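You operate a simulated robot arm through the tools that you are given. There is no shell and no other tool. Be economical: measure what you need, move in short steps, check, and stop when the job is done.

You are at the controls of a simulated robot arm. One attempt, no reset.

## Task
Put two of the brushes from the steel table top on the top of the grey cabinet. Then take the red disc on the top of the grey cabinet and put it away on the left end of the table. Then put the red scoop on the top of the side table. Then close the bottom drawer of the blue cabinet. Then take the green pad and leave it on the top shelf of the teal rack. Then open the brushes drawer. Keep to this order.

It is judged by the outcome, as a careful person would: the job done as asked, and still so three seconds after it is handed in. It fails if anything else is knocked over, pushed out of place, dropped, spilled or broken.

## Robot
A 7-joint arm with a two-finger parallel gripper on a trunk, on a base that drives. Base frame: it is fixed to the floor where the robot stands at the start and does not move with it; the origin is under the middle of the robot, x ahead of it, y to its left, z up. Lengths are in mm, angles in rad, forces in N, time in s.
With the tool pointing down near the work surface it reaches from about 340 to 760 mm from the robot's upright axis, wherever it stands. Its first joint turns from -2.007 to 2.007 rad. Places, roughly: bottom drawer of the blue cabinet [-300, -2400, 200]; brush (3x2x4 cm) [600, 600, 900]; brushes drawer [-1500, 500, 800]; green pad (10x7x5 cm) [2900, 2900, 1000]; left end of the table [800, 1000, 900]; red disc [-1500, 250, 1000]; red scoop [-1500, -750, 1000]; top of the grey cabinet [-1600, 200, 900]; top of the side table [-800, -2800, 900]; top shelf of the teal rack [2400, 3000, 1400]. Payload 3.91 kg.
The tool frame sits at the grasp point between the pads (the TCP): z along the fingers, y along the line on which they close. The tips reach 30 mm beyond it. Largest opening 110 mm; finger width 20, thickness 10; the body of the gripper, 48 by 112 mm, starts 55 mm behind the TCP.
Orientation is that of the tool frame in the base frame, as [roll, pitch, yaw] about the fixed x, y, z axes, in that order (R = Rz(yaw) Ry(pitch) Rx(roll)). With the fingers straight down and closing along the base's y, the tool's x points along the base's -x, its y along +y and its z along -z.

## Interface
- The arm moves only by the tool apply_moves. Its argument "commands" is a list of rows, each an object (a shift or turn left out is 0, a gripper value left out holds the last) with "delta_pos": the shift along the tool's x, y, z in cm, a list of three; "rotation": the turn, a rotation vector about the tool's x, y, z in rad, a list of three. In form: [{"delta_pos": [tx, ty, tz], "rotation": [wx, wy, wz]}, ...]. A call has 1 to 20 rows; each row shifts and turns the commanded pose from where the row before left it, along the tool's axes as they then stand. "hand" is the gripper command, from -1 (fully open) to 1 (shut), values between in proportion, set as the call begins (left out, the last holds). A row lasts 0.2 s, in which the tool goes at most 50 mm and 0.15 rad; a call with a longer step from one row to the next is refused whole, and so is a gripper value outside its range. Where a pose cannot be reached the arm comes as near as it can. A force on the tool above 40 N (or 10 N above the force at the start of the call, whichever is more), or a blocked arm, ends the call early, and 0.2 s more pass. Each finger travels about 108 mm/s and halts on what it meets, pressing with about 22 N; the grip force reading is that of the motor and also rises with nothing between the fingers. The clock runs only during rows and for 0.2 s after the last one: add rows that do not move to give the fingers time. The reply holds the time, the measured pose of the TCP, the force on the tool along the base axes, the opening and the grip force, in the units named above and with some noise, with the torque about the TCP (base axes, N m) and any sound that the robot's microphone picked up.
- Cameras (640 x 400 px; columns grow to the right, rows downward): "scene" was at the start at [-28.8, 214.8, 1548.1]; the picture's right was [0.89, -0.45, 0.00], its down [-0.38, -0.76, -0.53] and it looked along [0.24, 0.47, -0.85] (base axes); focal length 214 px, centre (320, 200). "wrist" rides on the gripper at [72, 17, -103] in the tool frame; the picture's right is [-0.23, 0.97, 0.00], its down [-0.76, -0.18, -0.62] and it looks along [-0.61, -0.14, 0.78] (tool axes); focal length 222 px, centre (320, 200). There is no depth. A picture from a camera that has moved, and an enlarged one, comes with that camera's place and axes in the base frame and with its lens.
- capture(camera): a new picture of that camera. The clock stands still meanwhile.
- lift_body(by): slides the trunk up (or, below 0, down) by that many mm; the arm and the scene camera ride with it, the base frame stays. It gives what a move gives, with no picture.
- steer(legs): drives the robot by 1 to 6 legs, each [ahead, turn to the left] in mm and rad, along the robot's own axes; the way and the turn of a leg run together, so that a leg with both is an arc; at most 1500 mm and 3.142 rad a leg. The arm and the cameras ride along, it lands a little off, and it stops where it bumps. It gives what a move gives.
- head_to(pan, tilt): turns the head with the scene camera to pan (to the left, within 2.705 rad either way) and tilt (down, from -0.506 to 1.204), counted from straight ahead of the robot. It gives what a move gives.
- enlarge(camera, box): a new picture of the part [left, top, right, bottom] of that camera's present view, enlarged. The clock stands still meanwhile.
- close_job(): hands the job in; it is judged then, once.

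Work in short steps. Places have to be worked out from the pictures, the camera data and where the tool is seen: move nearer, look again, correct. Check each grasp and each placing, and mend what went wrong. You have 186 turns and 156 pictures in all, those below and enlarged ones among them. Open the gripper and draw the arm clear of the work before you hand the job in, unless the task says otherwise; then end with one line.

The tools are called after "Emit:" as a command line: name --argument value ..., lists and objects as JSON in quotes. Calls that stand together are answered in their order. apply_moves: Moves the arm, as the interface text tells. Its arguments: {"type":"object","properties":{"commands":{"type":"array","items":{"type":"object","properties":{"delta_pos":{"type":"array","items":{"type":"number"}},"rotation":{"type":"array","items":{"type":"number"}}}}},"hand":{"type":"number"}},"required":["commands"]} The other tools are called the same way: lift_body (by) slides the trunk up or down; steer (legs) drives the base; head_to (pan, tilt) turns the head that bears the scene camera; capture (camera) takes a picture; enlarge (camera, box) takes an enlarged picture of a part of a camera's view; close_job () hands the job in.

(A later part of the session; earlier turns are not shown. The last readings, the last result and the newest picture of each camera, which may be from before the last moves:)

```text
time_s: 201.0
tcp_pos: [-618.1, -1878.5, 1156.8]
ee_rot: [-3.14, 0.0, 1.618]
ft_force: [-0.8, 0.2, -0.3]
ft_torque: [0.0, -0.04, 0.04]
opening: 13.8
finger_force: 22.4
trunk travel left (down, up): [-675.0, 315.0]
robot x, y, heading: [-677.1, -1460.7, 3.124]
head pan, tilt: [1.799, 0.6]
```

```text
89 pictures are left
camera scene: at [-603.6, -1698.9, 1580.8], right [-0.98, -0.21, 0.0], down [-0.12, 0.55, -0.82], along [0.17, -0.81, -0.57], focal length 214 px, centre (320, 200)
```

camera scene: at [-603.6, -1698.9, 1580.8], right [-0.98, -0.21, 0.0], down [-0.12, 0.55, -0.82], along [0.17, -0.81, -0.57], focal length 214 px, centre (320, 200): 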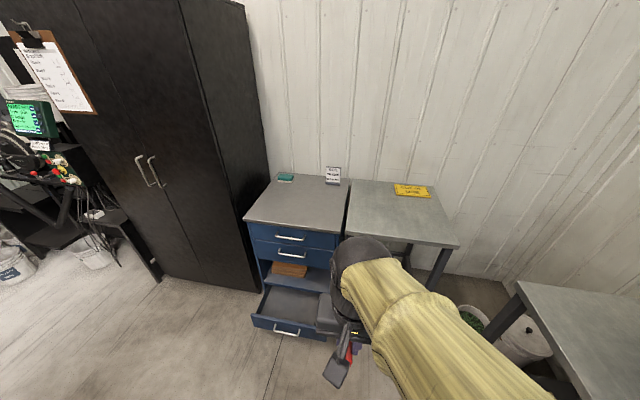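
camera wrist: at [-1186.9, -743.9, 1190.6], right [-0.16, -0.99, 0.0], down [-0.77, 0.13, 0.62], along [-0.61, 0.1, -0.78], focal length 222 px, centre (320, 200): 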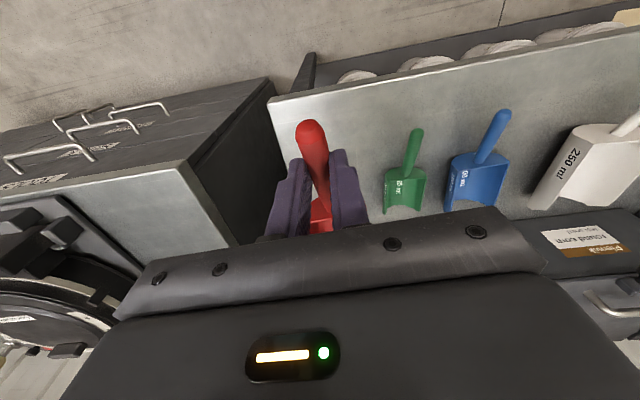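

Side table top spans about x -1060…-577, y -2450…-2950, with a yellow sign at the back right. I drive to axis ≈(-690, -1950), again facing -x with the table on my left.

Emit:
steer --legs '[[0, 1.588], [490, 0], [0, -1.571]]'

Emit:
head_to --pan 1.5 --tilt 0.8

Emit:
capture --camera "scene"

Emit:
capture --camera "wrist"

```text
time_s: 215.3
tcp_pos: [-611.4, -2361.2, 1155.6]
ee_rot: [-3.14, -0.001, 1.643]
ft_force: [0.0, 0.5, -0.9]
ft_torque: [0.03, -0.01, 0.03]
opening: 14.1
finger_force: 22.2
trunk travel left (down, up): [-675.0, 315.0]
robot x, y, heading: [-686.3, -1936.5, -3.129]
head pan, tilt: [1.799, 0.6]
```

```text
time_s: 216.1
tcp_pos: [-612.3, -2361.2, 1155.3]
ee_rot: [-3.142, 0.001, 1.642]
ft_force: [-0.2, 0.5, -1.0]
ft_torque: [-0.03, -0.01, 0.0]
opening: 14.2
finger_force: 22.4
trunk travel left (down, up): [-675.0, 315.0]
robot x, y, heading: [-686.3, -1941.1, -3.129]
head pan, tilt: [1.499, 0.799]
```

```text
88 pictures are left
camera scene: at [-629.2, -2174.6, 1564.0], right [-1.0, 0.06, 0.0], down [0.04, 0.72, -0.7], along [-0.04, -0.7, -0.72], focal length 214 px, centre (320, 200)
```

scene: 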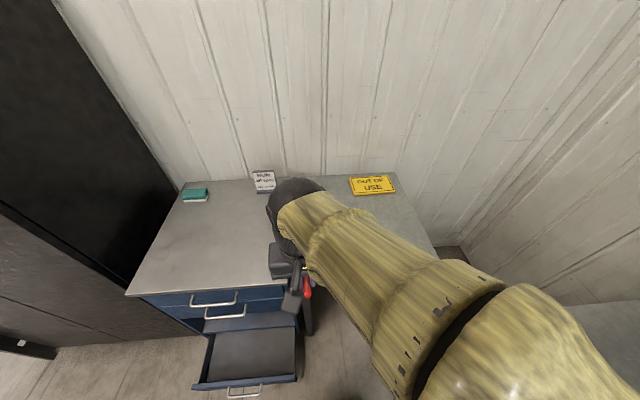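

```text
87 pictures are left
camera wrist: at [-599.8, -2286.7, 1259.4], right [0.99, -0.16, 0.0], down [-0.12, -0.77, 0.62], along [-0.1, -0.61, -0.78], focal length 222 px, centre (320, 200)
```

wrist: 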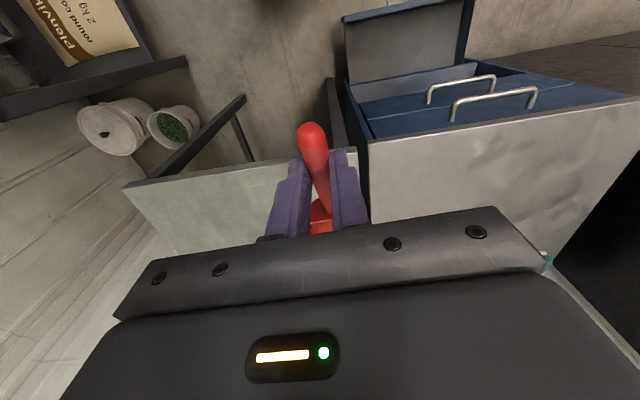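

Triangulating the table corner gives a top at ≈z 855, x -1077…-563, front edge y≈-2495. I bring the scoop over ≈(-790, -2595) and descend to z≈960.

Emit:
apply_moves --commands '[{"delta_pos": [-3.15, -2.77, 0]}, {"delta_pos": [-3.15, -2.77, 0]}, {"delta_pos": [-3.15, -2.77, 1]}, {"delta_pos": [-3.15, -2.77, 1]}, {"delta_pos": [-3.15, -2.77, 2]}, {"delta_pos": [-3.15, -2.77, 2]}, {"delta_pos": [-3.15, -2.77, 2]}, {"delta_pos": [0, 0, 4]}, {"delta_pos": [0, 0, 4]}, {"delta_pos": [0, 0, 3.5]}, {}]'

Emit:
capture --camera "wrist"

Emit:
capture --camera "scene"

```text
time_s: 218.5
tcp_pos: [-791.6, -2594.6, 960.9]
ee_rot: [3.14, 0.001, 1.641]
ft_force: [0.2, 0.2, -0.8]
ft_torque: [0.08, 0.0, 0.02]
opening: 14.0
finger_force: 21.8
trunk travel left (down, up): [-675.0, 315.0]
robot x, y, heading: [-689.1, -1941.1, -3.129]
head pan, tilt: [1.499, 0.799]
```

```text
86 pictures are left
camera wrist: at [-778.6, -2520.2, 1065.2], right [0.99, -0.16, 0.0], down [-0.12, -0.77, 0.62], along [-0.1, -0.61, -0.78], focal length 222 px, centre (320, 200)
```

wrist: 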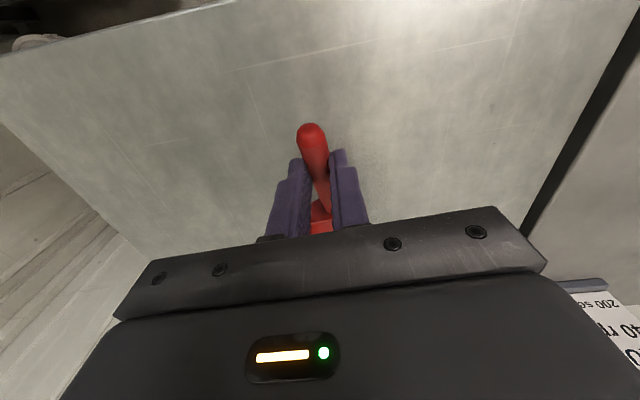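

```text
85 pictures are left
camera scene: at [-629.3, -2174.5, 1564.0], right [-1.0, 0.06, 0.0], down [0.04, 0.72, -0.7], along [-0.04, -0.7, -0.72], focal length 214 px, centre (320, 200)
```

scene: 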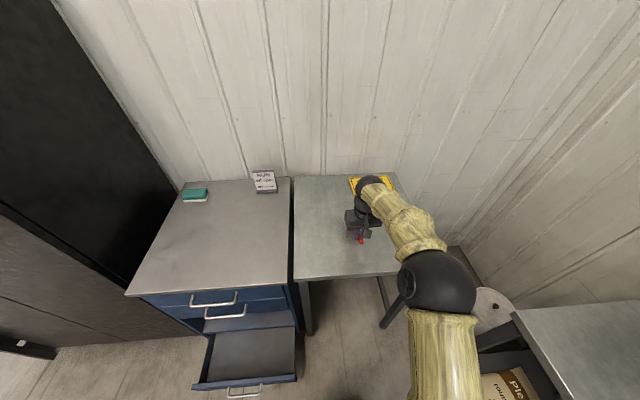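

Well over the table. I lower to z≈915, then step to contact.

Emit:
apply_moves --commands '[{"delta_pos": [0, 0, 2]}, {"delta_pos": [0, 0, 1.5]}, {"delta_pos": [0, 0, 1]}, {"delta_pos": [0, 0, 0.5]}, {"delta_pos": [0, 0, 0.4]}, {"delta_pos": [0, 0, 0.3]}, {}]'

Emit:
capture --camera "wrist"

```text
time_s: 220.1
tcp_pos: [-791.3, -2592.8, 903.3]
ee_rot: [-3.142, 0.002, 1.642]
ft_force: [-0.4, 2.5, 10.8]
ft_torque: [-0.5, 0.0, -0.02]
opening: 14.0
finger_force: 22.0
trunk travel left (down, up): [-675.0, 315.0]
robot x, y, heading: [-684.8, -1939.6, -3.128]
head pan, tilt: [1.499, 0.799]
```

```text
84 pictures are left
camera wrist: at [-777.9, -2519.7, 1007.9], right [0.99, -0.16, 0.0], down [-0.12, -0.77, 0.62], along [-0.1, -0.62, -0.78], focal length 222 px, centre (320, 200)
```

wrist: 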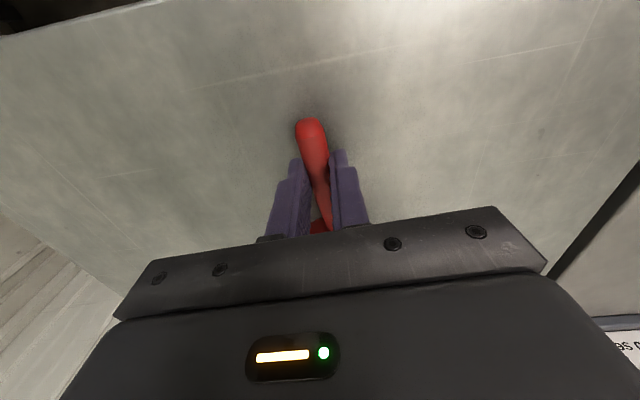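

Contact (bowl touches). I release gently and rise.

Emit:
apply_moves --commands '[{}, {}, {}]' --hand 0.5

Emit:
apply_moves --commands '[{"delta_pos": [0, 0, -2]}, {"delta_pos": [0, 0, -4]}, {"delta_pos": [0, 0, -4.5]}, {"delta_pos": [0, 0, -4.5]}, {"delta_pos": [2, 0, -4]}]'

Emit:
capture --camera "wrist"

```text
time_s: 220.9
tcp_pos: [-791.2, -2594.3, 903.0]
ee_rot: [-3.14, -0.001, 1.643]
ft_force: [0.5, -0.7, 0.4]
ft_torque: [0.01, 0.0, -0.01]
opening: 27.6
finger_force: 0.1
trunk travel left (down, up): [-675.0, 315.0]
robot x, y, heading: [-685.5, -1942.3, -3.135]
head pan, tilt: [1.499, 0.799]
```

```text
time_s: 222.1
tcp_pos: [-793.1, -2575.0, 1093.8]
ee_rot: [3.141, 0.001, 1.642]
ft_force: [0.0, -0.7, 0.5]
ft_torque: [0.0, 0.0, -0.04]
opening: 27.5
finger_force: 0.0
trunk travel left (down, up): [-675.0, 315.0]
robot x, y, heading: [-683.9, -1943.0, -3.135]
head pan, tilt: [1.499, 0.799]
```

```text
83 pictures are left
camera wrist: at [-779.5, -2501.9, 1198.1], right [0.99, -0.16, 0.0], down [-0.12, -0.77, 0.62], along [-0.1, -0.62, -0.78], focal length 222 px, centre (320, 200)
```

wrist: 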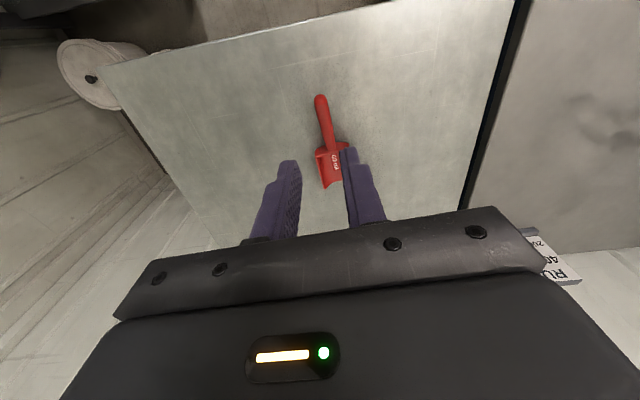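

Scoop lies neatly on the side table. Next the bottom drawer: I retract the arm, back up 400 mm in +x to face it, and look.

Emit:
apply_moves --commands '[{"delta_pos": [4.5, 1, -1]}, {"delta_pos": [4.5, 1, -1]}, {"delta_pos": [4.5, 1, -1]}, {"delta_pos": [4.5, 1, 0]}, {"delta_pos": [4, 1, 0]}]' --hand 1

Emit:
steer --legs '[[-400, 0]]'

Emit:
head_to --pan 1.6 --tilt 1.0

Emit:
capture --camera "scene"

Emit:
capture --camera "wrist"

```text
time_s: 223.3
tcp_pos: [-757.7, -2351.0, 1125.6]
ee_rot: [-3.141, -0.001, 1.645]
ft_force: [-0.1, 0.5, -1.0]
ft_torque: [0.0, -0.04, 0.01]
opening: 0.0
finger_force: 22.6
trunk travel left (down, up): [-675.0, 315.0]
robot x, y, heading: [-687.9, -1940.7, -3.131]
head pan, tilt: [1.499, 0.799]
```

```text
time_s: 226.2
tcp_pos: [-345.5, -2347.7, 1124.2]
ee_rot: [3.142, 0.0, 1.641]
ft_force: [-0.8, 0.6, -0.1]
ft_torque: [-0.01, 0.0, -0.04]
opening: 0.1
finger_force: 21.9
trunk travel left (down, up): [-675.0, 315.0]
robot x, y, heading: [-273.0, -1938.6, -3.136]
head pan, tilt: [1.499, 0.799]
```

```text
time_s: 226.9
tcp_pos: [-345.6, -2346.4, 1125.0]
ee_rot: [3.141, 0.001, 1.64]
ft_force: [-0.4, -0.4, -0.6]
ft_torque: [0.01, -0.01, -0.02]
opening: 0.0
finger_force: 22.5
trunk travel left (down, up): [-675.0, 315.0]
robot x, y, heading: [-272.6, -1933.7, -3.134]
head pan, tilt: [1.6, 1.0]
```

```text
82 pictures are left
camera scene: at [-209.0, -2159.8, 1548.8], right [-1.0, -0.04, 0.0], down [-0.03, 0.84, -0.54], along [0.02, -0.54, -0.84], focal length 214 px, centre (320, 200)
```

scene: 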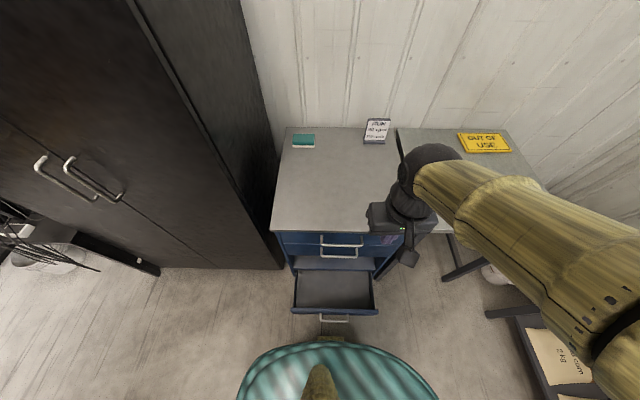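

```text
81 pictures are left
camera wrist: at [-333.1, -2273.6, 1229.0], right [0.99, -0.16, 0.0], down [-0.12, -0.77, 0.62], along [-0.1, -0.61, -0.78], focal length 222 px, centre (320, 200)
```

wrist: 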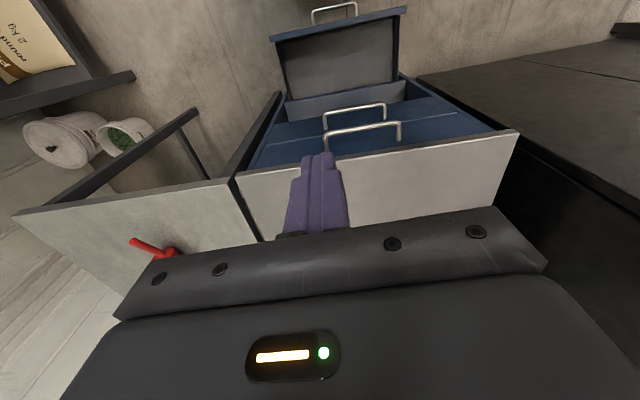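

Drawer front: top edge z≈195, face y≈-2280, x from -530 to -46; my base is only ~100 mm from its handle. I shift the base 140 mm away from it first.

Emit:
steer --legs '[[0, 1.571], [-150, 0], [0, -1.571]]'

Emit:
lift_body --by -650

Emit:
capture --camera "wrist"

Emit:
capture --camera "scene"

```text
time_s: 239.5
tcp_pos: [-359.7, -2197.2, 1125.2]
ee_rot: [3.14, 0.001, 1.607]
ft_force: [-0.2, 0.3, 0.5]
ft_torque: [0.05, 0.01, -0.04]
opening: 0.1
finger_force: 22.0
trunk travel left (down, up): [-675.0, 315.0]
robot x, y, heading: [-269.1, -1793.7, 3.118]
head pan, tilt: [1.6, 1.0]
```

```text
refused: -650 is not a number from -400 to 400
```

```text
80 pictures are left
camera wrist: at [-343.8, -2125.2, 1229.0], right [0.98, -0.19, 0.0], down [-0.15, -0.77, 0.62], along [-0.12, -0.61, -0.78], focal length 222 px, centre (320, 200)
```

wrist: 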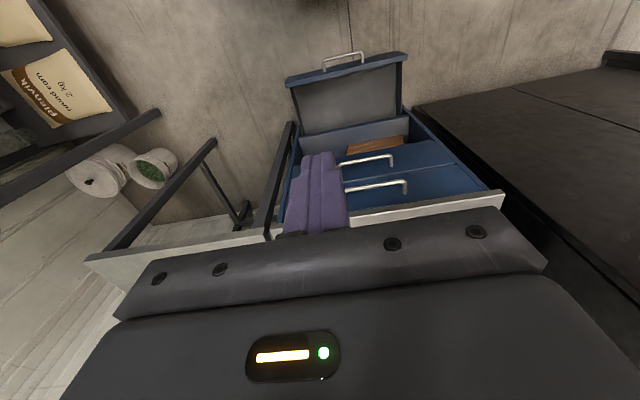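

```text
79 pictures are left
camera scene: at [-215.9, -2016.4, 1548.8], right [-1.0, 0.0, 0.0], down [0.0, 0.84, -0.54], along [0.0, -0.54, -0.84], focal length 214 px, centre (320, 200)
```

scene: 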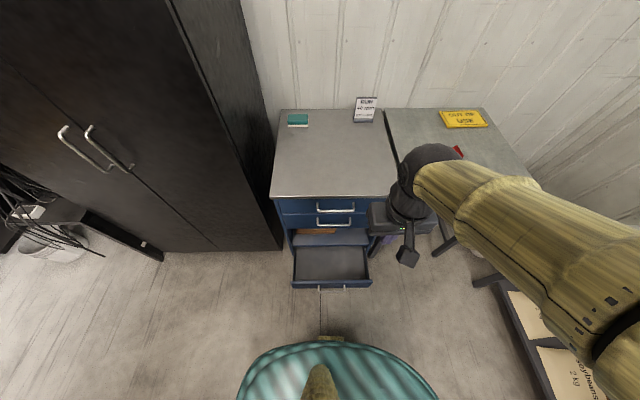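

I shift the tool slightly left of the handle and away, then lower the trunk in two steps.

Emit:
apply_moves --commands '[{"delta_pos": [0.8, -3.5, 0]}, {"delta_pos": [0.8, -3.5, 0]}]'

Emit:
lift_body --by -400

Emit:
lift_body --by -250

Emit:
capture --camera "wrist"

Emit:
capture --camera "scene"

```text
time_s: 240.1
tcp_pos: [-430.4, -2184.3, 1126.4]
ee_rot: [3.14, 0.0, 1.605]
ft_force: [0.1, 0.5, 0.3]
ft_torque: [-0.01, -0.02, -0.02]
opening: 0.1
finger_force: 21.9
trunk travel left (down, up): [-675.0, 315.0]
robot x, y, heading: [-271.2, -1794.6, 3.115]
head pan, tilt: [1.6, 1.0]
```

```text
time_s: 243.9
tcp_pos: [-429.9, -2183.4, 725.2]
ee_rot: [-3.14, -0.001, 1.606]
ft_force: [-0.1, 0.4, 0.0]
ft_torque: [-0.02, 0.01, 0.0]
opening: 0.0
finger_force: 22.1
trunk travel left (down, up): [-275.0, 715.0]
robot x, y, heading: [-273.9, -1788.0, 3.116]
head pan, tilt: [1.6, 1.0]
```

```text
time_s: 246.5
tcp_pos: [-430.3, -2183.7, 476.3]
ee_rot: [-3.141, -0.001, 1.605]
ft_force: [0.8, 0.6, 0.1]
ft_torque: [0.0, 0.02, -0.02]
opening: 0.0
finger_force: 21.9
trunk travel left (down, up): [-25.0, 965.0]
robot x, y, heading: [-273.4, -1791.7, 3.118]
head pan, tilt: [1.6, 1.0]
```

```text
78 pictures are left
camera wrist: at [-414.6, -2111.2, 580.0], right [0.98, -0.19, 0.0], down [-0.15, -0.77, 0.62], along [-0.12, -0.61, -0.78], focal length 222 px, centre (320, 200)
```

wrist: 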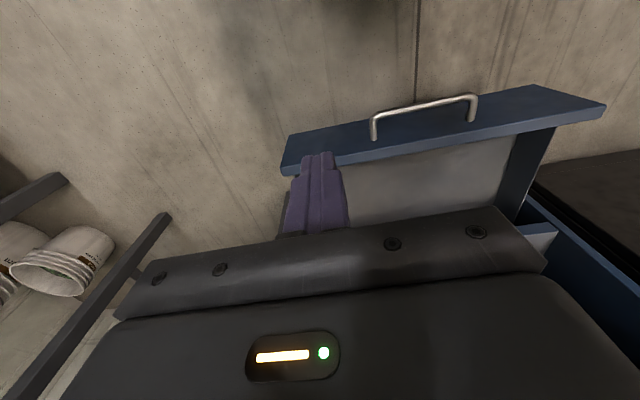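

```text
77 pictures are left
camera scene: at [-215.8, -2016.3, 898.8], right [-1.0, 0.0, 0.0], down [0.0, 0.84, -0.54], along [0.0, -0.54, -0.84], focal length 214 px, centre (320, 200)
```

scene: 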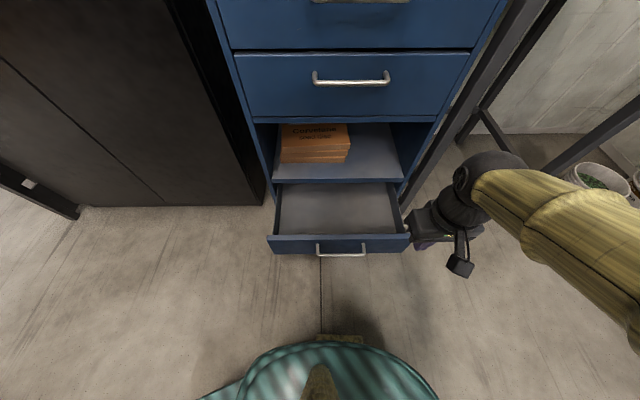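

Refined: drawer top edge z≈222, face y≈-2304, handle x -369…-215. I descend in front of the face at x=-430 to TCP z≈180.

Emit:
apply_moves --commands '[{"delta_pos": [0, 0, 4.5]}, {"delta_pos": [0, 0, 4.5]}, {"delta_pos": [0, 0, 4.5]}, {"delta_pos": [0, 0, 4.5]}, {"delta_pos": [0, 0, 4.5]}, {"delta_pos": [0, 0, 4]}, {"delta_pos": [0, 0, 3]}, {}]'

Emit:
capture --camera "wrist"

Emit:
capture --camera "scene"

```text
time_s: 248.3
tcp_pos: [-432.5, -2185.4, 180.0]
ee_rot: [3.141, -0.001, 1.606]
ft_force: [-0.6, 0.4, 0.3]
ft_torque: [0.0, 0.02, 0.03]
opening: 0.0
finger_force: 21.5
trunk travel left (down, up): [-25.0, 965.0]
robot x, y, heading: [-274.2, -1791.1, 3.115]
head pan, tilt: [1.6, 1.0]
```

```text
76 pictures are left
camera wrist: at [-416.7, -2111.8, 284.4], right [0.98, -0.19, 0.0], down [-0.15, -0.77, 0.62], along [-0.12, -0.61, -0.78], focal length 222 px, centre (320, 200)
```

wrist: 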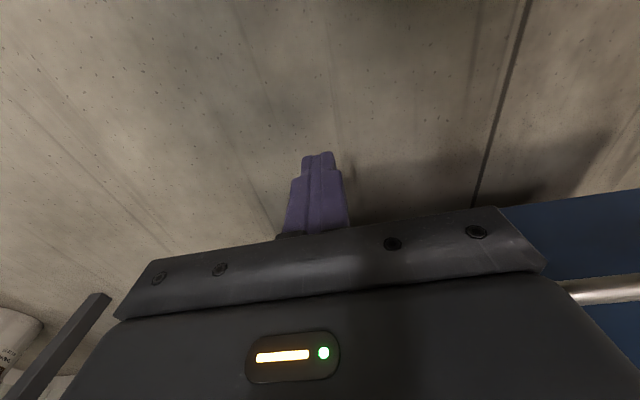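

```text
75 pictures are left
camera scene: at [-215.8, -2016.3, 898.8], right [-1.0, 0.0, 0.0], down [0.0, 0.84, -0.54], along [0.0, -0.54, -0.84], focal length 214 px, centre (320, 200)
```

scene: 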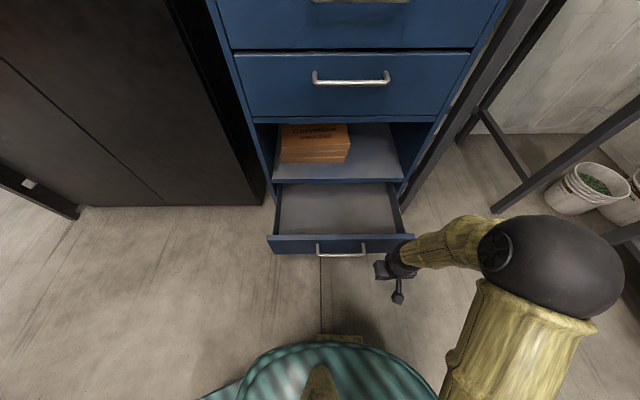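

The vertical gripper body would meet the cabinet before the drawer shuts, so I tilt the tool 45° forward (fingers toward the drawer).

Emit:
apply_moves --commands '[{"rotation": [0, -0.131, 0]}, {"rotation": [0, -0.131, 0]}, {"rotation": [0, -0.131, 0]}, {"rotation": [0, -0.131, 0]}, {"rotation": [0, -0.131, 0]}, {"rotation": [0, -0.131, 0]}, {}]'

Emit:
capture --camera "wrist"

Emit:
capture --camera "scene"

```text
time_s: 249.9
tcp_pos: [-431.2, -2183.8, 180.4]
ee_rot: [-3.141, 0.787, 1.605]
ft_force: [0.3, -0.2, -0.8]
ft_torque: [-0.06, 0.0, 0.01]
opening: 0.2
finger_force: 22.1
trunk travel left (down, up): [-25.0, 965.0]
robot x, y, heading: [-271.5, -1794.1, 3.117]
head pan, tilt: [1.6, 1.0]
```

```text
74 pictures are left
camera wrist: at [-416.8, -2058.9, 203.2], right [0.98, -0.13, 0.16], down [-0.17, -0.1, 0.98], along [-0.11, -0.99, -0.12], focal length 222 px, centre (320, 200)
```

wrist: 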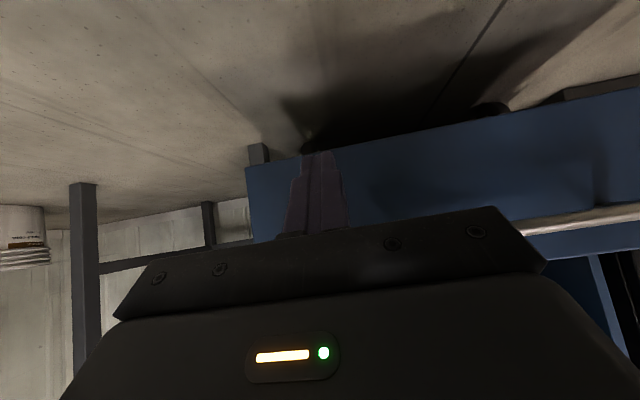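

```text
73 pictures are left
camera scene: at [-215.8, -2016.3, 898.8], right [-1.0, 0.0, 0.0], down [0.0, 0.84, -0.54], along [0.0, -0.54, -0.84], focal length 214 px, centre (320, 200)
```

scene: 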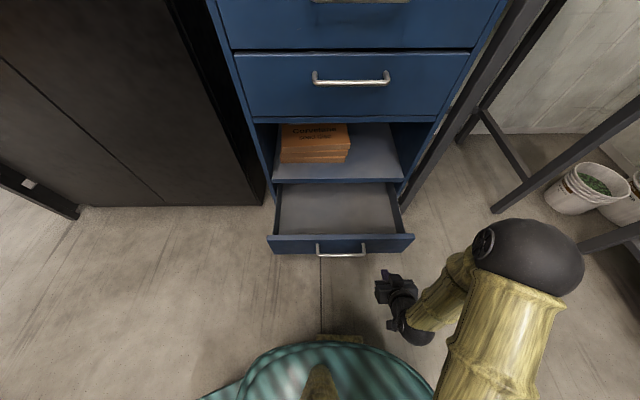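

Drawer front spans z≈116–215; the tip at z≈159 aims at its middle. I advance in -y to contact and push.

Emit:
apply_moves --commands '[{"delta_pos": [-1.77, 0, 1.77]}, {"delta_pos": [-1.77, 0, 1.77]}, {"delta_pos": [-1.77, 0, 1.77]}, {"delta_pos": [-1.41, 0, 1.41]}, {"delta_pos": [-1.06, 0, 1.06]}, {"delta_pos": [-1.06, 0, 1.06]}, {"delta_pos": [-1.06, 0, 1.06]}, {"delta_pos": [-1.06, 0, 1.06]}]'

Emit:
capture --camera "scene"

```text
time_s: 251.7
tcp_pos: [-424.1, -2339.3, 181.3]
ee_rot: [-3.142, 0.787, 1.608]
ft_force: [0.9, 0.1, -0.5]
ft_torque: [0.0, -0.03, 0.0]
opening: 0.0
finger_force: 22.3
trunk travel left (down, up): [-25.0, 965.0]
robot x, y, heading: [-271.4, -1796.3, 3.112]
head pan, tilt: [1.6, 1.0]
```

```text
72 pictures are left
camera scene: at [-215.8, -2016.3, 898.8], right [-1.0, 0.0, 0.0], down [0.0, 0.84, -0.54], along [0.0, -0.54, -0.84], focal length 214 px, centre (320, 200)
```

scene: 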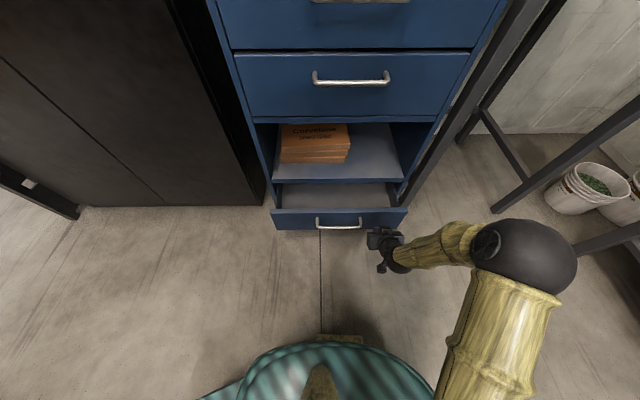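

The drawer is sliding in. I keep pushing.

Emit:
apply_moves --commands '[{"delta_pos": [-1.06, 0, 1.06]}, {"delta_pos": [-1.06, 0, 1.06]}, {"delta_pos": [-1.06, 0, 1.06]}, {"delta_pos": [-1.06, 0, 1.06]}, {"delta_pos": [-0.7, 0, 0.7]}, {"delta_pos": [-0.7, 0, 0.7]}, {}]'

Emit:
capture --camera "scene"

```text
time_s: 253.3
tcp_pos: [-422.2, -2417.7, 181.8]
ee_rot: [-3.141, 0.785, 1.606]
ft_force: [-0.3, 0.3, 0.2]
ft_torque: [-0.02, -0.01, 0.01]
opening: 0.0
finger_force: 21.9
trunk travel left (down, up): [-25.0, 965.0]
robot x, y, heading: [-268.1, -1790.5, 3.114]
head pan, tilt: [1.6, 1.0]
```

```text
71 pictures are left
camera scene: at [-215.8, -2016.3, 898.8], right [-1.0, 0.0, 0.0], down [0.0, 0.84, -0.54], along [0.0, -0.54, -0.84], focal length 214 px, centre (320, 200)
```

scene: 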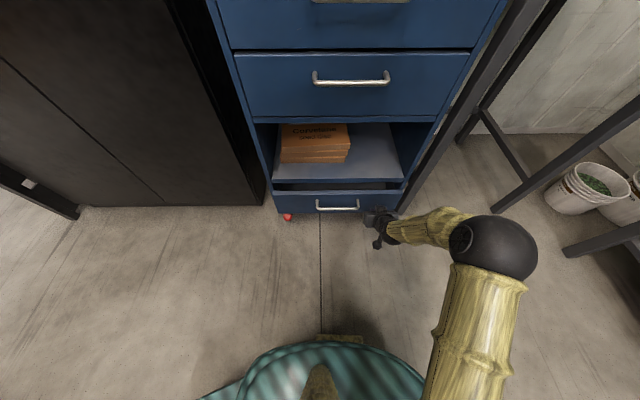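

A small red thing became visible under the drawer front; I zoom to see what it is.

Emit:
enlarge --camera "scene" --box '[250, 170, 410, 240]'

```text
4.00 times, centred on (330, 205) of scene
camera zoom: at [-215.8, -2016.3, 898.8], right [-1.0, 0.0, 0.0], down [0.0, 0.84, -0.54], along [0.0, -0.54, -0.84], focal length 858 px, centre (280, 180)
```

zoom: 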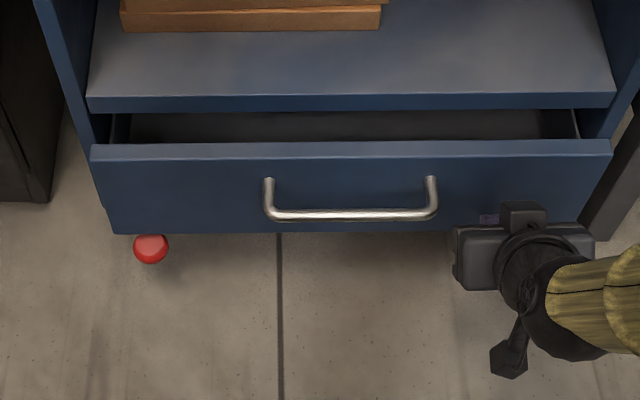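

It looks like a castor brake under the cabinet, simply uncovered. I push on to the stop.

Emit:
apply_moves --commands '[{"delta_pos": [-0.7, 0, 0.7]}, {"delta_pos": [-0.7, 0, 0.7]}, {"delta_pos": [-0.7, 0, 0.7]}, {"delta_pos": [-0.4, 0, 0.4]}, {"delta_pos": [-0.4, 0, 0.4]}, {}]'

Emit:
enlarge --camera "scene" --box '[250, 140, 410, 240]'

```text
time_s: 254.7
tcp_pos: [-420.5, -2459.5, 181.5]
ee_rot: [3.141, 0.786, 1.606]
ft_force: [0.1, -0.4, 0.0]
ft_torque: [-0.01, -0.01, 0.01]
opening: 0.0
finger_force: 22.5
trunk travel left (down, up): [-25.0, 965.0]
robot x, y, heading: [-269.6, -1792.7, 3.12]
head pan, tilt: [1.6, 1.0]
```

```text
4.00 times, centred on (330, 190) of scene
camera zoom: at [-215.8, -2016.3, 898.8], right [-1.0, 0.0, 0.0], down [0.0, 0.84, -0.54], along [0.0, -0.54, -0.84], focal length 858 px, centre (280, 240)
```

zoom: 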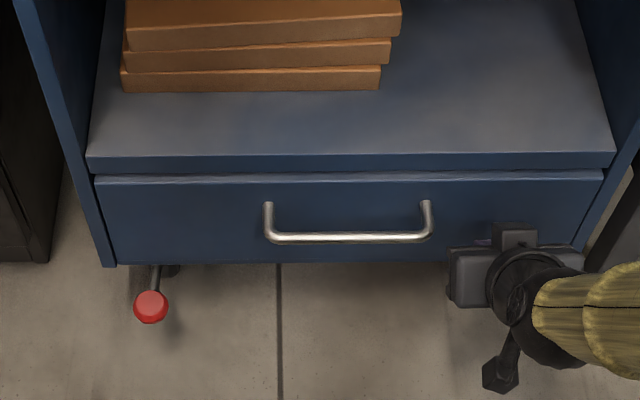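

Nearly flush (the red knob is a lever of the cabinet). A little more until it stops.

Emit:
apply_moves --commands '[{"delta_pos": [-0.3, 0, 0.3]}, {"delta_pos": [-0.3, 0, 0.3]}, {"delta_pos": [-0.3, 0, 0.3]}, {}]'

Emit:
enlarge --camera "scene" --box '[250, 140, 410, 240]'

```text
time_s: 255.2
tcp_pos: [-420.1, -2462.0, 179.4]
ee_rot: [3.14, 0.775, 1.604]
ft_force: [-0.6, 1.2, -0.6]
ft_torque: [-0.06, 0.03, -0.01]
opening: 0.1
finger_force: 21.8
trunk travel left (down, up): [-25.0, 965.0]
robot x, y, heading: [-271.1, -1790.5, 3.115]
head pan, tilt: [1.6, 1.0]
stopped in row 2: the force on the tool passed its limit at 50 N (the readings are from after the stop); the commanded pose is now the measured one
```

```text
4.00 times, centred on (330, 190) of scene
camera zoom: at [-215.9, -2016.0, 899.0], right [-1.0, 0.0, 0.0], down [0.0, 0.84, -0.54], along [0.0, -0.54, -0.84], focal length 858 px, centre (280, 240)
```

zoom: 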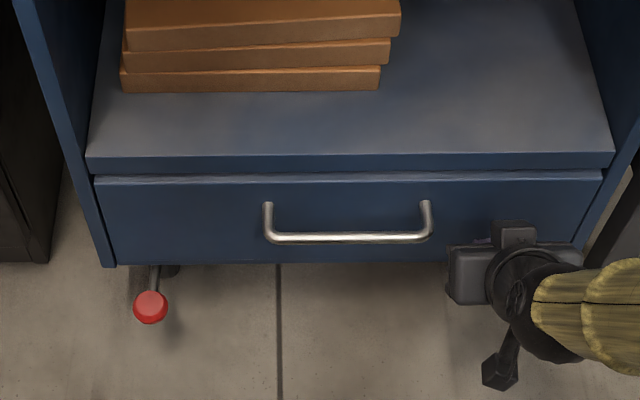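

Hard stop and face flush: the drawer is closed. I back the tool off, level it and raise the trunk.

Emit:
apply_moves --commands '[{"delta_pos": [2.5, 0, -2.5]}, {"delta_pos": [3, 0, -3]}, {"delta_pos": [3, 0, -3]}, {"delta_pos": [3, 0, -3]}, {"delta_pos": [3, 0, -3]}, {"delta_pos": [3, 0, -3]}, {"rotation": [0, 0.131, 0]}, {"rotation": [0, 0.131, 0]}, {"rotation": [0, 0.131, 0]}, {"rotation": [0, 0.131, 0]}, {"rotation": [0, 0.131, 0]}, {"rotation": [0, 0.131, 0]}, {"delta_pos": [0, 0, -4]}, {"delta_pos": [0, 0, -4.5]}, {"delta_pos": [0, 0, -4.5]}, {"delta_pos": [0, 0, -4.5]}, {"delta_pos": [0, 0, -4.5]}, {"delta_pos": [0, 0, -4.5]}, {"delta_pos": [0, 0, -3]}]'

Emit:
capture --camera "scene"

Emit:
lift_body --by 400

Emit:
lift_body --by 250

```text
time_s: 259.2
tcp_pos: [-428.8, -2216.0, 474.6]
ee_rot: [3.141, -0.012, 1.607]
ft_force: [0.6, -0.6, -0.3]
ft_torque: [-0.02, -0.04, 0.03]
opening: 0.1
finger_force: 21.9
trunk travel left (down, up): [-25.0, 965.0]
robot x, y, heading: [-272.2, -1791.7, 3.118]
head pan, tilt: [1.6, 1.0]
```

```text
67 pictures are left
camera scene: at [-215.9, -2016.4, 898.7], right [-1.0, 0.0, 0.0], down [0.0, 0.84, -0.54], along [0.0, -0.54, -0.84], focal length 214 px, centre (320, 200)
```

scene: 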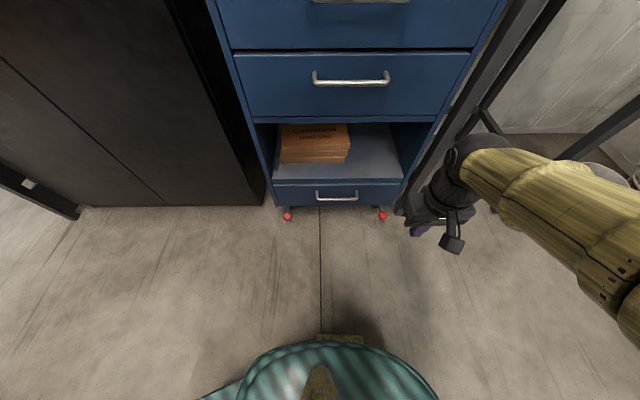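

```text
time_s: 263.1
tcp_pos: [-429.6, -2214.6, 874.7]
ee_rot: [3.141, -0.011, 1.604]
ft_force: [0.6, -0.5, 0.1]
ft_torque: [0.01, 0.04, -0.01]
opening: 0.0
finger_force: 21.6
trunk travel left (down, up): [-425.0, 565.0]
robot x, y, heading: [-271.8, -1792.1, 3.115]
head pan, tilt: [1.6, 1.0]
```

```text
time_s: 265.6
tcp_pos: [-428.8, -2216.6, 1125.5]
ee_rot: [3.139, -0.01, 1.606]
ft_force: [-0.1, 0.2, -0.1]
ft_torque: [-0.01, 0.01, 0.0]
opening: 0.2
finger_force: 21.8
trunk travel left (down, up): [-675.0, 315.0]
robot x, y, heading: [-271.7, -1792.5, 3.113]
head pan, tilt: [1.6, 1.0]
```

Drawer closed. Now the green pad, near (2900, 2900). I drive around the steel table's left end: first to ≈(-400, 1850), facing +x, and look.

Emit:
apply_moves --commands '[{"delta_pos": [2, 3, -2]}, {"delta_pos": [2, 3, -2]}]'

Emit:
steer --legs '[[130, 0], [0, -1.542], [1500, 0], [1500, 0], [640, 0], [0, -1.571]]'

Emit:
head_to --pan 0.2 --tilt 0.3

Emit:
capture --camera "scene"

```text
time_s: 266.2
tcp_pos: [-371.0, -2173.0, 1165.2]
ee_rot: [3.141, -0.011, 1.604]
ft_force: [0.2, 0.3, 0.8]
ft_torque: [-0.02, 0.02, -0.02]
opening: 0.0
finger_force: 22.3
trunk travel left (down, up): [-675.0, 315.0]
robot x, y, heading: [-270.2, -1792.2, 3.109]
head pan, tilt: [1.6, 1.0]
```

```text
time_s: 298.9
tcp_pos: [-353.9, 2241.8, 1164.4]
ee_rot: [3.14, -0.011, -1.474]
ft_force: [-0.7, 0.8, 0.8]
ft_torque: [0.04, 0.0, 0.0]
opening: 0.0
finger_force: 22.4
trunk travel left (down, up): [-675.0, 315.0]
robot x, y, heading: [-429.7, 1855.3, 0.036]
head pan, tilt: [1.6, 1.0]
```

```text
time_s: 300.4
tcp_pos: [-355.1, 2242.5, 1165.2]
ee_rot: [3.139, -0.011, -1.474]
ft_force: [0.2, 0.4, 0.6]
ft_torque: [0.04, -0.01, 0.01]
opening: 0.2
finger_force: 21.8
trunk travel left (down, up): [-675.0, 315.0]
robot x, y, heading: [-430.1, 1861.1, 0.036]
head pan, tilt: [0.201, 0.3]
```

```text
66 pictures are left
camera scene: at [-405.2, 2029.1, 1608.3], right [0.23, -0.97, 0.0], down [-0.29, -0.07, -0.96], along [0.93, 0.22, -0.3], focal length 214 px, centre (320, 200)
```

scene: 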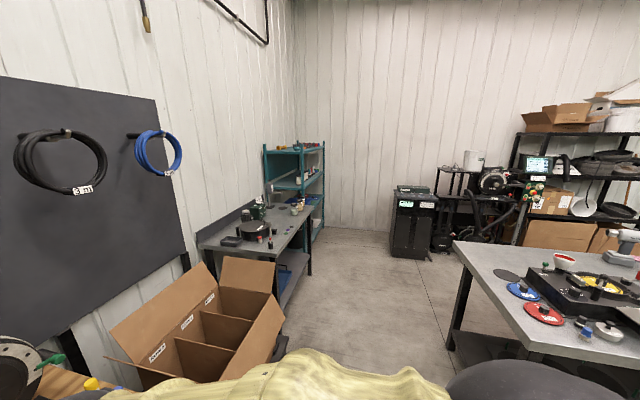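

Corridor is clear: bench front y≈2650, table end y≈1415. I drive ahead to x≈1400 and look at the rack and bench.

Emit:
steer --legs '[[0, -0.036], [1500, 0], [300, 0]]'

Emit:
head_to --pan 0.7 --tilt 0.35

Emit:
capture --camera "scene"

```text
time_s: 311.4
tcp_pos: [1452.2, 2209.4, 1163.8]
ee_rot: [3.139, -0.01, -1.531]
ft_force: [-0.1, -1.5, -0.7]
ft_torque: [0.02, 0.02, 0.01]
opening: 0.0
finger_force: 22.2
trunk travel left (down, up): [-675.0, 315.0]
robot x, y, heading: [1353.1, 1827.0, -0.024]
head pan, tilt: [0.201, 0.3]
```

```text
time_s: 312.3
tcp_pos: [1451.8, 2209.0, 1165.0]
ee_rot: [3.14, -0.012, -1.529]
ft_force: [0.4, 0.3, 1.0]
ft_torque: [0.03, -0.02, 0.0]
opening: 0.1
finger_force: 22.3
trunk travel left (down, up): [-675.0, 315.0]
robot x, y, heading: [1352.2, 1828.9, -0.024]
head pan, tilt: [0.7, 0.351]
```

```text
65 pictures are left
camera scene: at [1369.6, 2041.4, 1603.6], right [0.63, -0.78, 0.0], down [-0.27, -0.22, -0.94], along [0.73, 0.59, -0.34], focal length 214 px, centre (320, 200)
```

scene: 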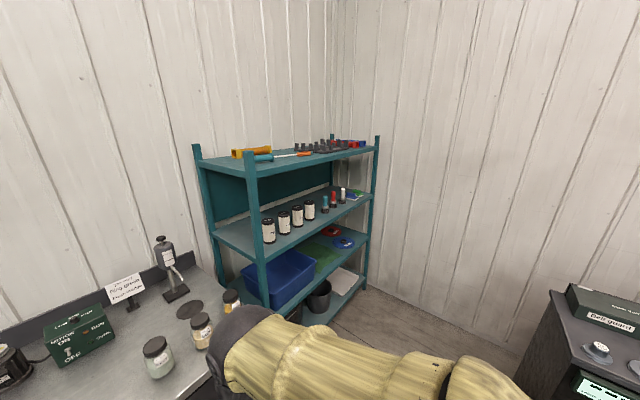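

The rack stands in the corner; I zoom to find the green pad.

Emit:
enlarge --camera "scene" --box '[190, 125, 390, 250]'

Emit:
enlarge --camera "scene" --box '[280, 170, 380, 270]'

```text
3.20 times, centred on (290, 188) of scene
camera zoom: at [1369.6, 2041.4, 1603.6], right [0.63, -0.78, 0.0], down [-0.27, -0.22, -0.94], along [0.73, 0.59, -0.34], focal length 686 px, centre (416, 240)
```

zoom: 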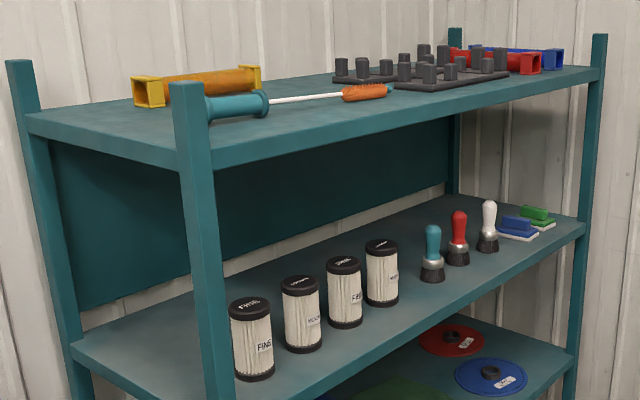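

```text
4.00 times, centred on (330, 220) of scene
camera zoom: at [1369.6, 2041.4, 1603.6], right [0.63, -0.78, 0.0], down [-0.27, -0.22, -0.94], along [0.73, 0.59, -0.34], focal length 858 px, centre (280, 120)
```

zoom: 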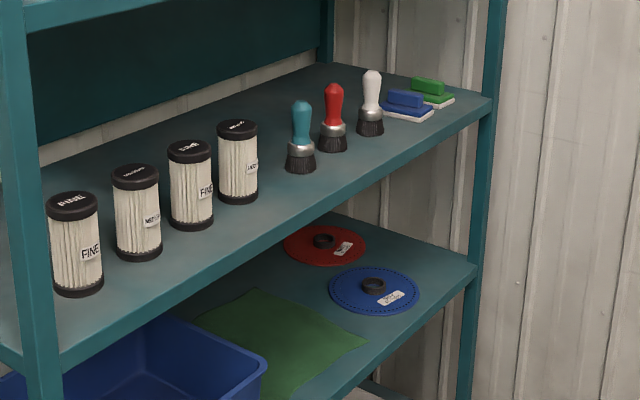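

The green pad sits at the right end of the rack's second shelf (≈(2950, 2900, ~1020)), beside a blue one; rack front faces -y at y≈2800. I drive to ≈(2750, 2180), facing +x.

Emit:
steer --legs '[[0, 0.27], [1450, 0], [0, -0.246]]'

Emit:
head_to --pan 1.3 --tilt 0.6

Emit:
capture --camera "scene"

Emit:
capture --camera "wrist"

```text
time_s: 323.0
tcp_pos: [2823.0, 2562.1, 1165.0]
ee_rot: [3.14, -0.012, -1.497]
ft_force: [0.8, 0.4, -0.5]
ft_torque: [0.02, 0.01, -0.02]
opening: 0.0
finger_force: 22.2
trunk travel left (down, up): [-675.0, 315.0]
robot x, y, heading: [2737.2, 2176.5, 0.013]
head pan, tilt: [0.7, 0.351]
```

```text
time_s: 324.0
tcp_pos: [2823.5, 2562.7, 1164.5]
ee_rot: [3.139, -0.01, -1.497]
ft_force: [0.2, -0.1, -0.3]
ft_torque: [0.01, 0.0, 0.0]
opening: 0.0
finger_force: 22.2
trunk travel left (down, up): [-675.0, 315.0]
robot x, y, heading: [2740.2, 2180.3, 0.011]
head pan, tilt: [1.3, 0.6]
```

```text
62 pictures are left
camera scene: at [2700.1, 2416.3, 1580.9], right [0.97, -0.26, 0.0], down [-0.15, -0.55, -0.83], along [0.21, 0.8, -0.56], focal length 214 px, centre (320, 200)
```

scene: 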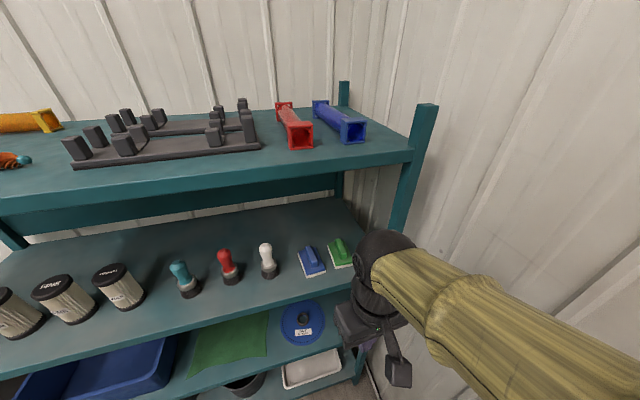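

```text
61 pictures are left
camera wrist: at [2812.9, 2490.1, 1270.0], right [-0.99, 0.15, 0.0], down [0.12, 0.78, 0.61], along [0.1, 0.61, -0.79], focal length 222 px, centre (320, 200)
```

wrist: 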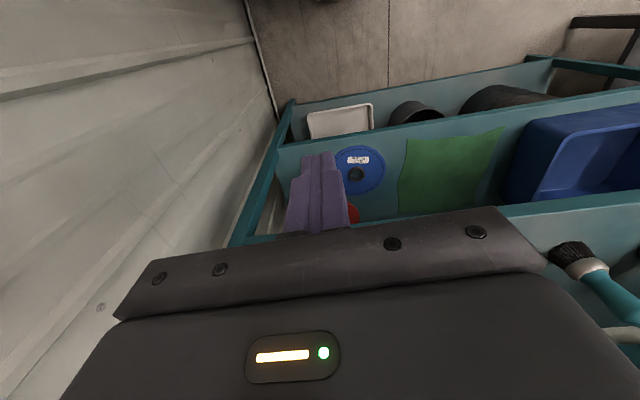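

Triangulation: pad centre ≈(2888, 2865, 1042), shelf edge y≈2745, shelf z≈1020, top shelf z≈1412. I zoom on the pad's shape.

Emit:
enlarge --camera "scene" --box '[280, 220, 380, 300]'

```text
5.00 times, centred on (330, 260) of scene
camera zoom: at [2700.1, 2416.3, 1580.9], right [0.97, -0.26, 0.0], down [-0.15, -0.55, -0.83], along [0.21, 0.8, -0.56], focal length 1072 px, centre (270, -100)
```

zoom: 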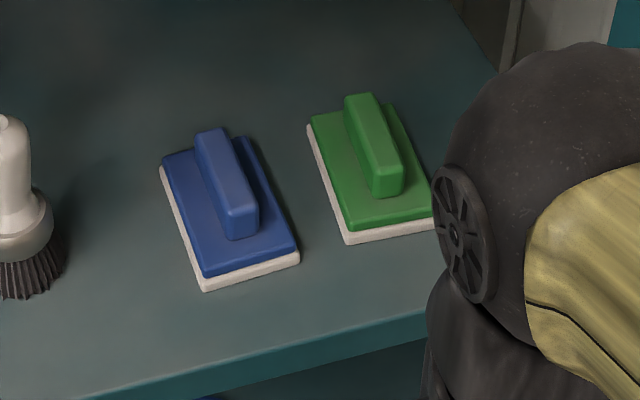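

The pad has a ridge along y at x≈2886 (y 2836–2901), ~25 mm wide, top z≈1070. I tilt the tool 0.7 rad forward and approach to ≈(2886, 2672, 1110) with a 50 mm opening.

Emit:
apply_moves --commands '[{"rotation": [0, -0.14, 0.0148]}, {"rotation": [0, -0.14, 0.0148]}, {"rotation": [0, -0.14, 0.0148]}, {"rotation": [0, -0.14, 0.0148]}, {"rotation": [0, -0.14, 0.0148]}, {"delta_pos": [-1.22, -1.58, 2.82]}, {"delta_pos": [-1.22, -1.58, 2.82]}, {"delta_pos": [-1.22, -1.58, 2.82]}, {"delta_pos": [-1.22, -1.58, 2.82]}, {}]' --hand 0.09

Emit:
capture --camera "wrist"

Emit:
capture --camera "scene"

```text
time_s: 326.2
tcp_pos: [2884.3, 2673.7, 1106.7]
ee_rot: [3.108, 0.69, -1.585]
ft_force: [-0.2, 0.3, 0.7]
ft_torque: [0.0, 0.01, -0.04]
opening: 50.1
finger_force: 0.0
trunk travel left (down, up): [-675.0, 315.0]
robot x, y, heading: [2737.7, 2180.1, 0.008]
head pan, tilt: [1.3, 0.6]
```

```text
59 pictures are left
camera wrist: at [2869.3, 2552.0, 1142.3], right [-0.97, 0.17, 0.17], down [0.2, 0.19, 0.96], along [0.13, 0.97, -0.22], focal length 222 px, centre (320, 200)
```

wrist: 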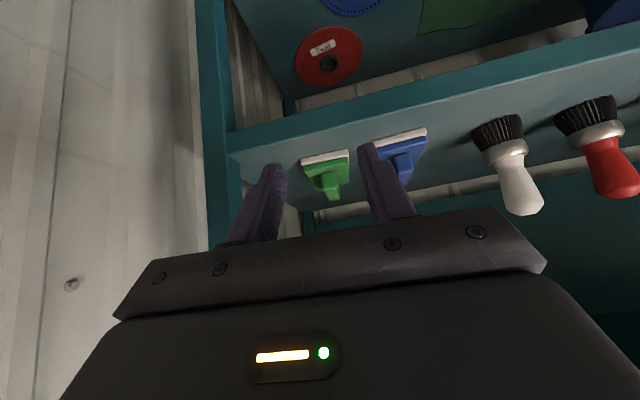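

```text
58 pictures are left
camera scene: at [2699.9, 2415.9, 1580.9], right [0.97, -0.26, 0.0], down [-0.15, -0.55, -0.83], along [0.21, 0.8, -0.56], focal length 214 px, centre (320, 200)
```

scene: 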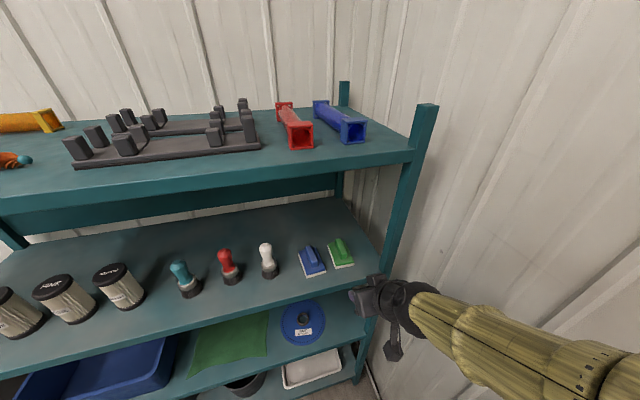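

Aligned: ridge at x≈2885, z 1055–1080. I fix the small roll and advance to y≈2800 at z≈1100.

Emit:
apply_moves --commands '[{"rotation": [0.033, 0, 0]}, {"delta_pos": [-2.32, 0, 2.14]}, {"delta_pos": [-2.32, 0, 2.14]}, {"delta_pos": [-2.32, 0, 2.14]}, {"delta_pos": [-2.32, 0, 2.14]}, {}]'

Emit:
capture --camera "wrist"

Emit:
enlarge --camera "scene" --box '[270, 180, 450, 320]'

```text
time_s: 327.6
tcp_pos: [2888.3, 2797.8, 1101.9]
ee_rot: [-3.14, 0.687, -1.587]
ft_force: [-0.5, 0.4, 0.4]
ft_torque: [-0.01, -0.03, -0.02]
opening: 49.8
finger_force: 0.0
trunk travel left (down, up): [-675.0, 315.0]
robot x, y, heading: [2736.6, 2180.2, 0.009]
head pan, tilt: [1.3, 0.6]
```

```text
57 pictures are left
camera wrist: at [2869.5, 2676.7, 1136.0], right [-0.97, 0.19, 0.14], down [0.18, 0.19, 0.97], along [0.16, 0.96, -0.22], focal length 222 px, centre (320, 200)
```

wrist: 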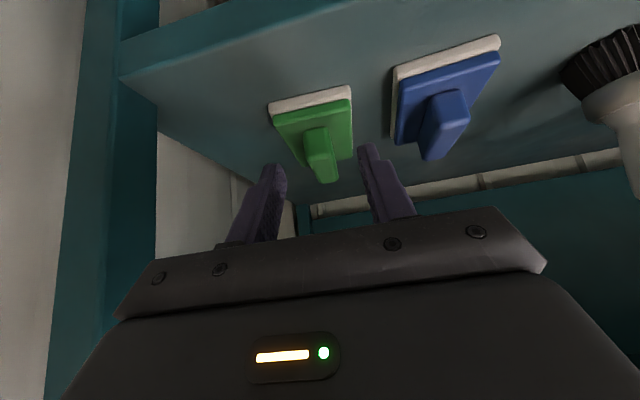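

```text
2.86 times, centred on (360, 250) of scene
camera zoom: at [2700.0, 2416.0, 1580.9], right [0.97, -0.26, 0.0], down [-0.15, -0.55, -0.83], along [0.21, 0.8, -0.56], focal length 613 px, centre (206, 57)
```

zoom: 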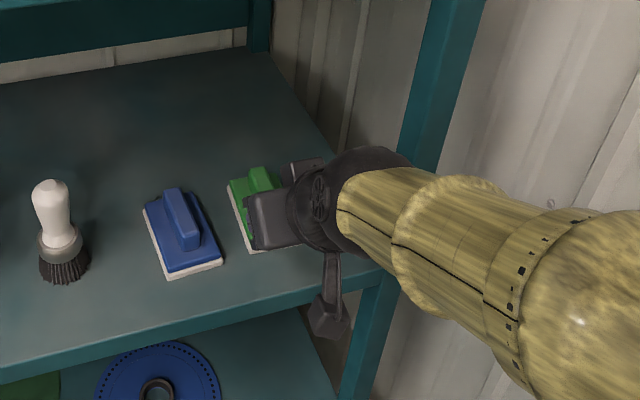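

Centred on the ridge. I advance the last 50 mm and down to z≈1089 in three steps.

Emit:
apply_moves --commands '[{"delta_pos": [-1.01, 0, 1.39]}, {"delta_pos": [-1.01, 0, 1.39]}, {"delta_pos": [-1.01, 0, 1.39]}, {}]'

Emit:
capture --camera "wrist"

Emit:
enlarge --camera "scene" --box '[270, 180, 450, 320]'

```text
time_s: 328.6
tcp_pos: [2887.6, 2848.1, 1087.9]
ee_rot: [3.14, 0.689, -1.588]
ft_force: [0.2, 0.0, 0.1]
ft_torque: [-0.01, 0.0, 0.02]
opening: 50.2
finger_force: 0.0
trunk travel left (down, up): [-675.0, 315.0]
robot x, y, heading: [2739.7, 2174.9, 0.01]
head pan, tilt: [1.3, 0.6]
```

```text
55 pictures are left
camera wrist: at [2870.1, 2726.4, 1121.8], right [-0.97, 0.19, 0.14], down [0.18, 0.19, 0.97], along [0.16, 0.96, -0.22], focal length 222 px, centre (320, 200)
```

wrist: 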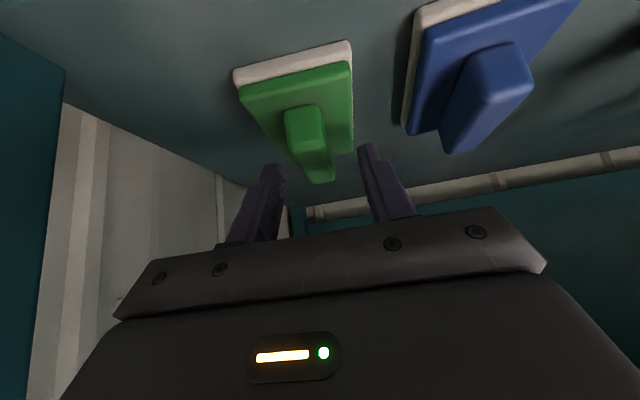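

```text
2.86 times, centred on (360, 250) of scene
camera zoom: at [2700.0, 2416.3, 1580.8], right [0.97, -0.26, 0.0], down [-0.15, -0.55, -0.83], along [0.21, 0.8, -0.56], focal length 613 px, centre (206, 57)
```

zoom: 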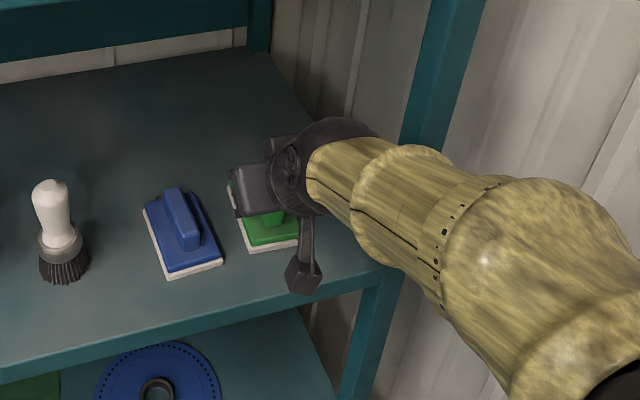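

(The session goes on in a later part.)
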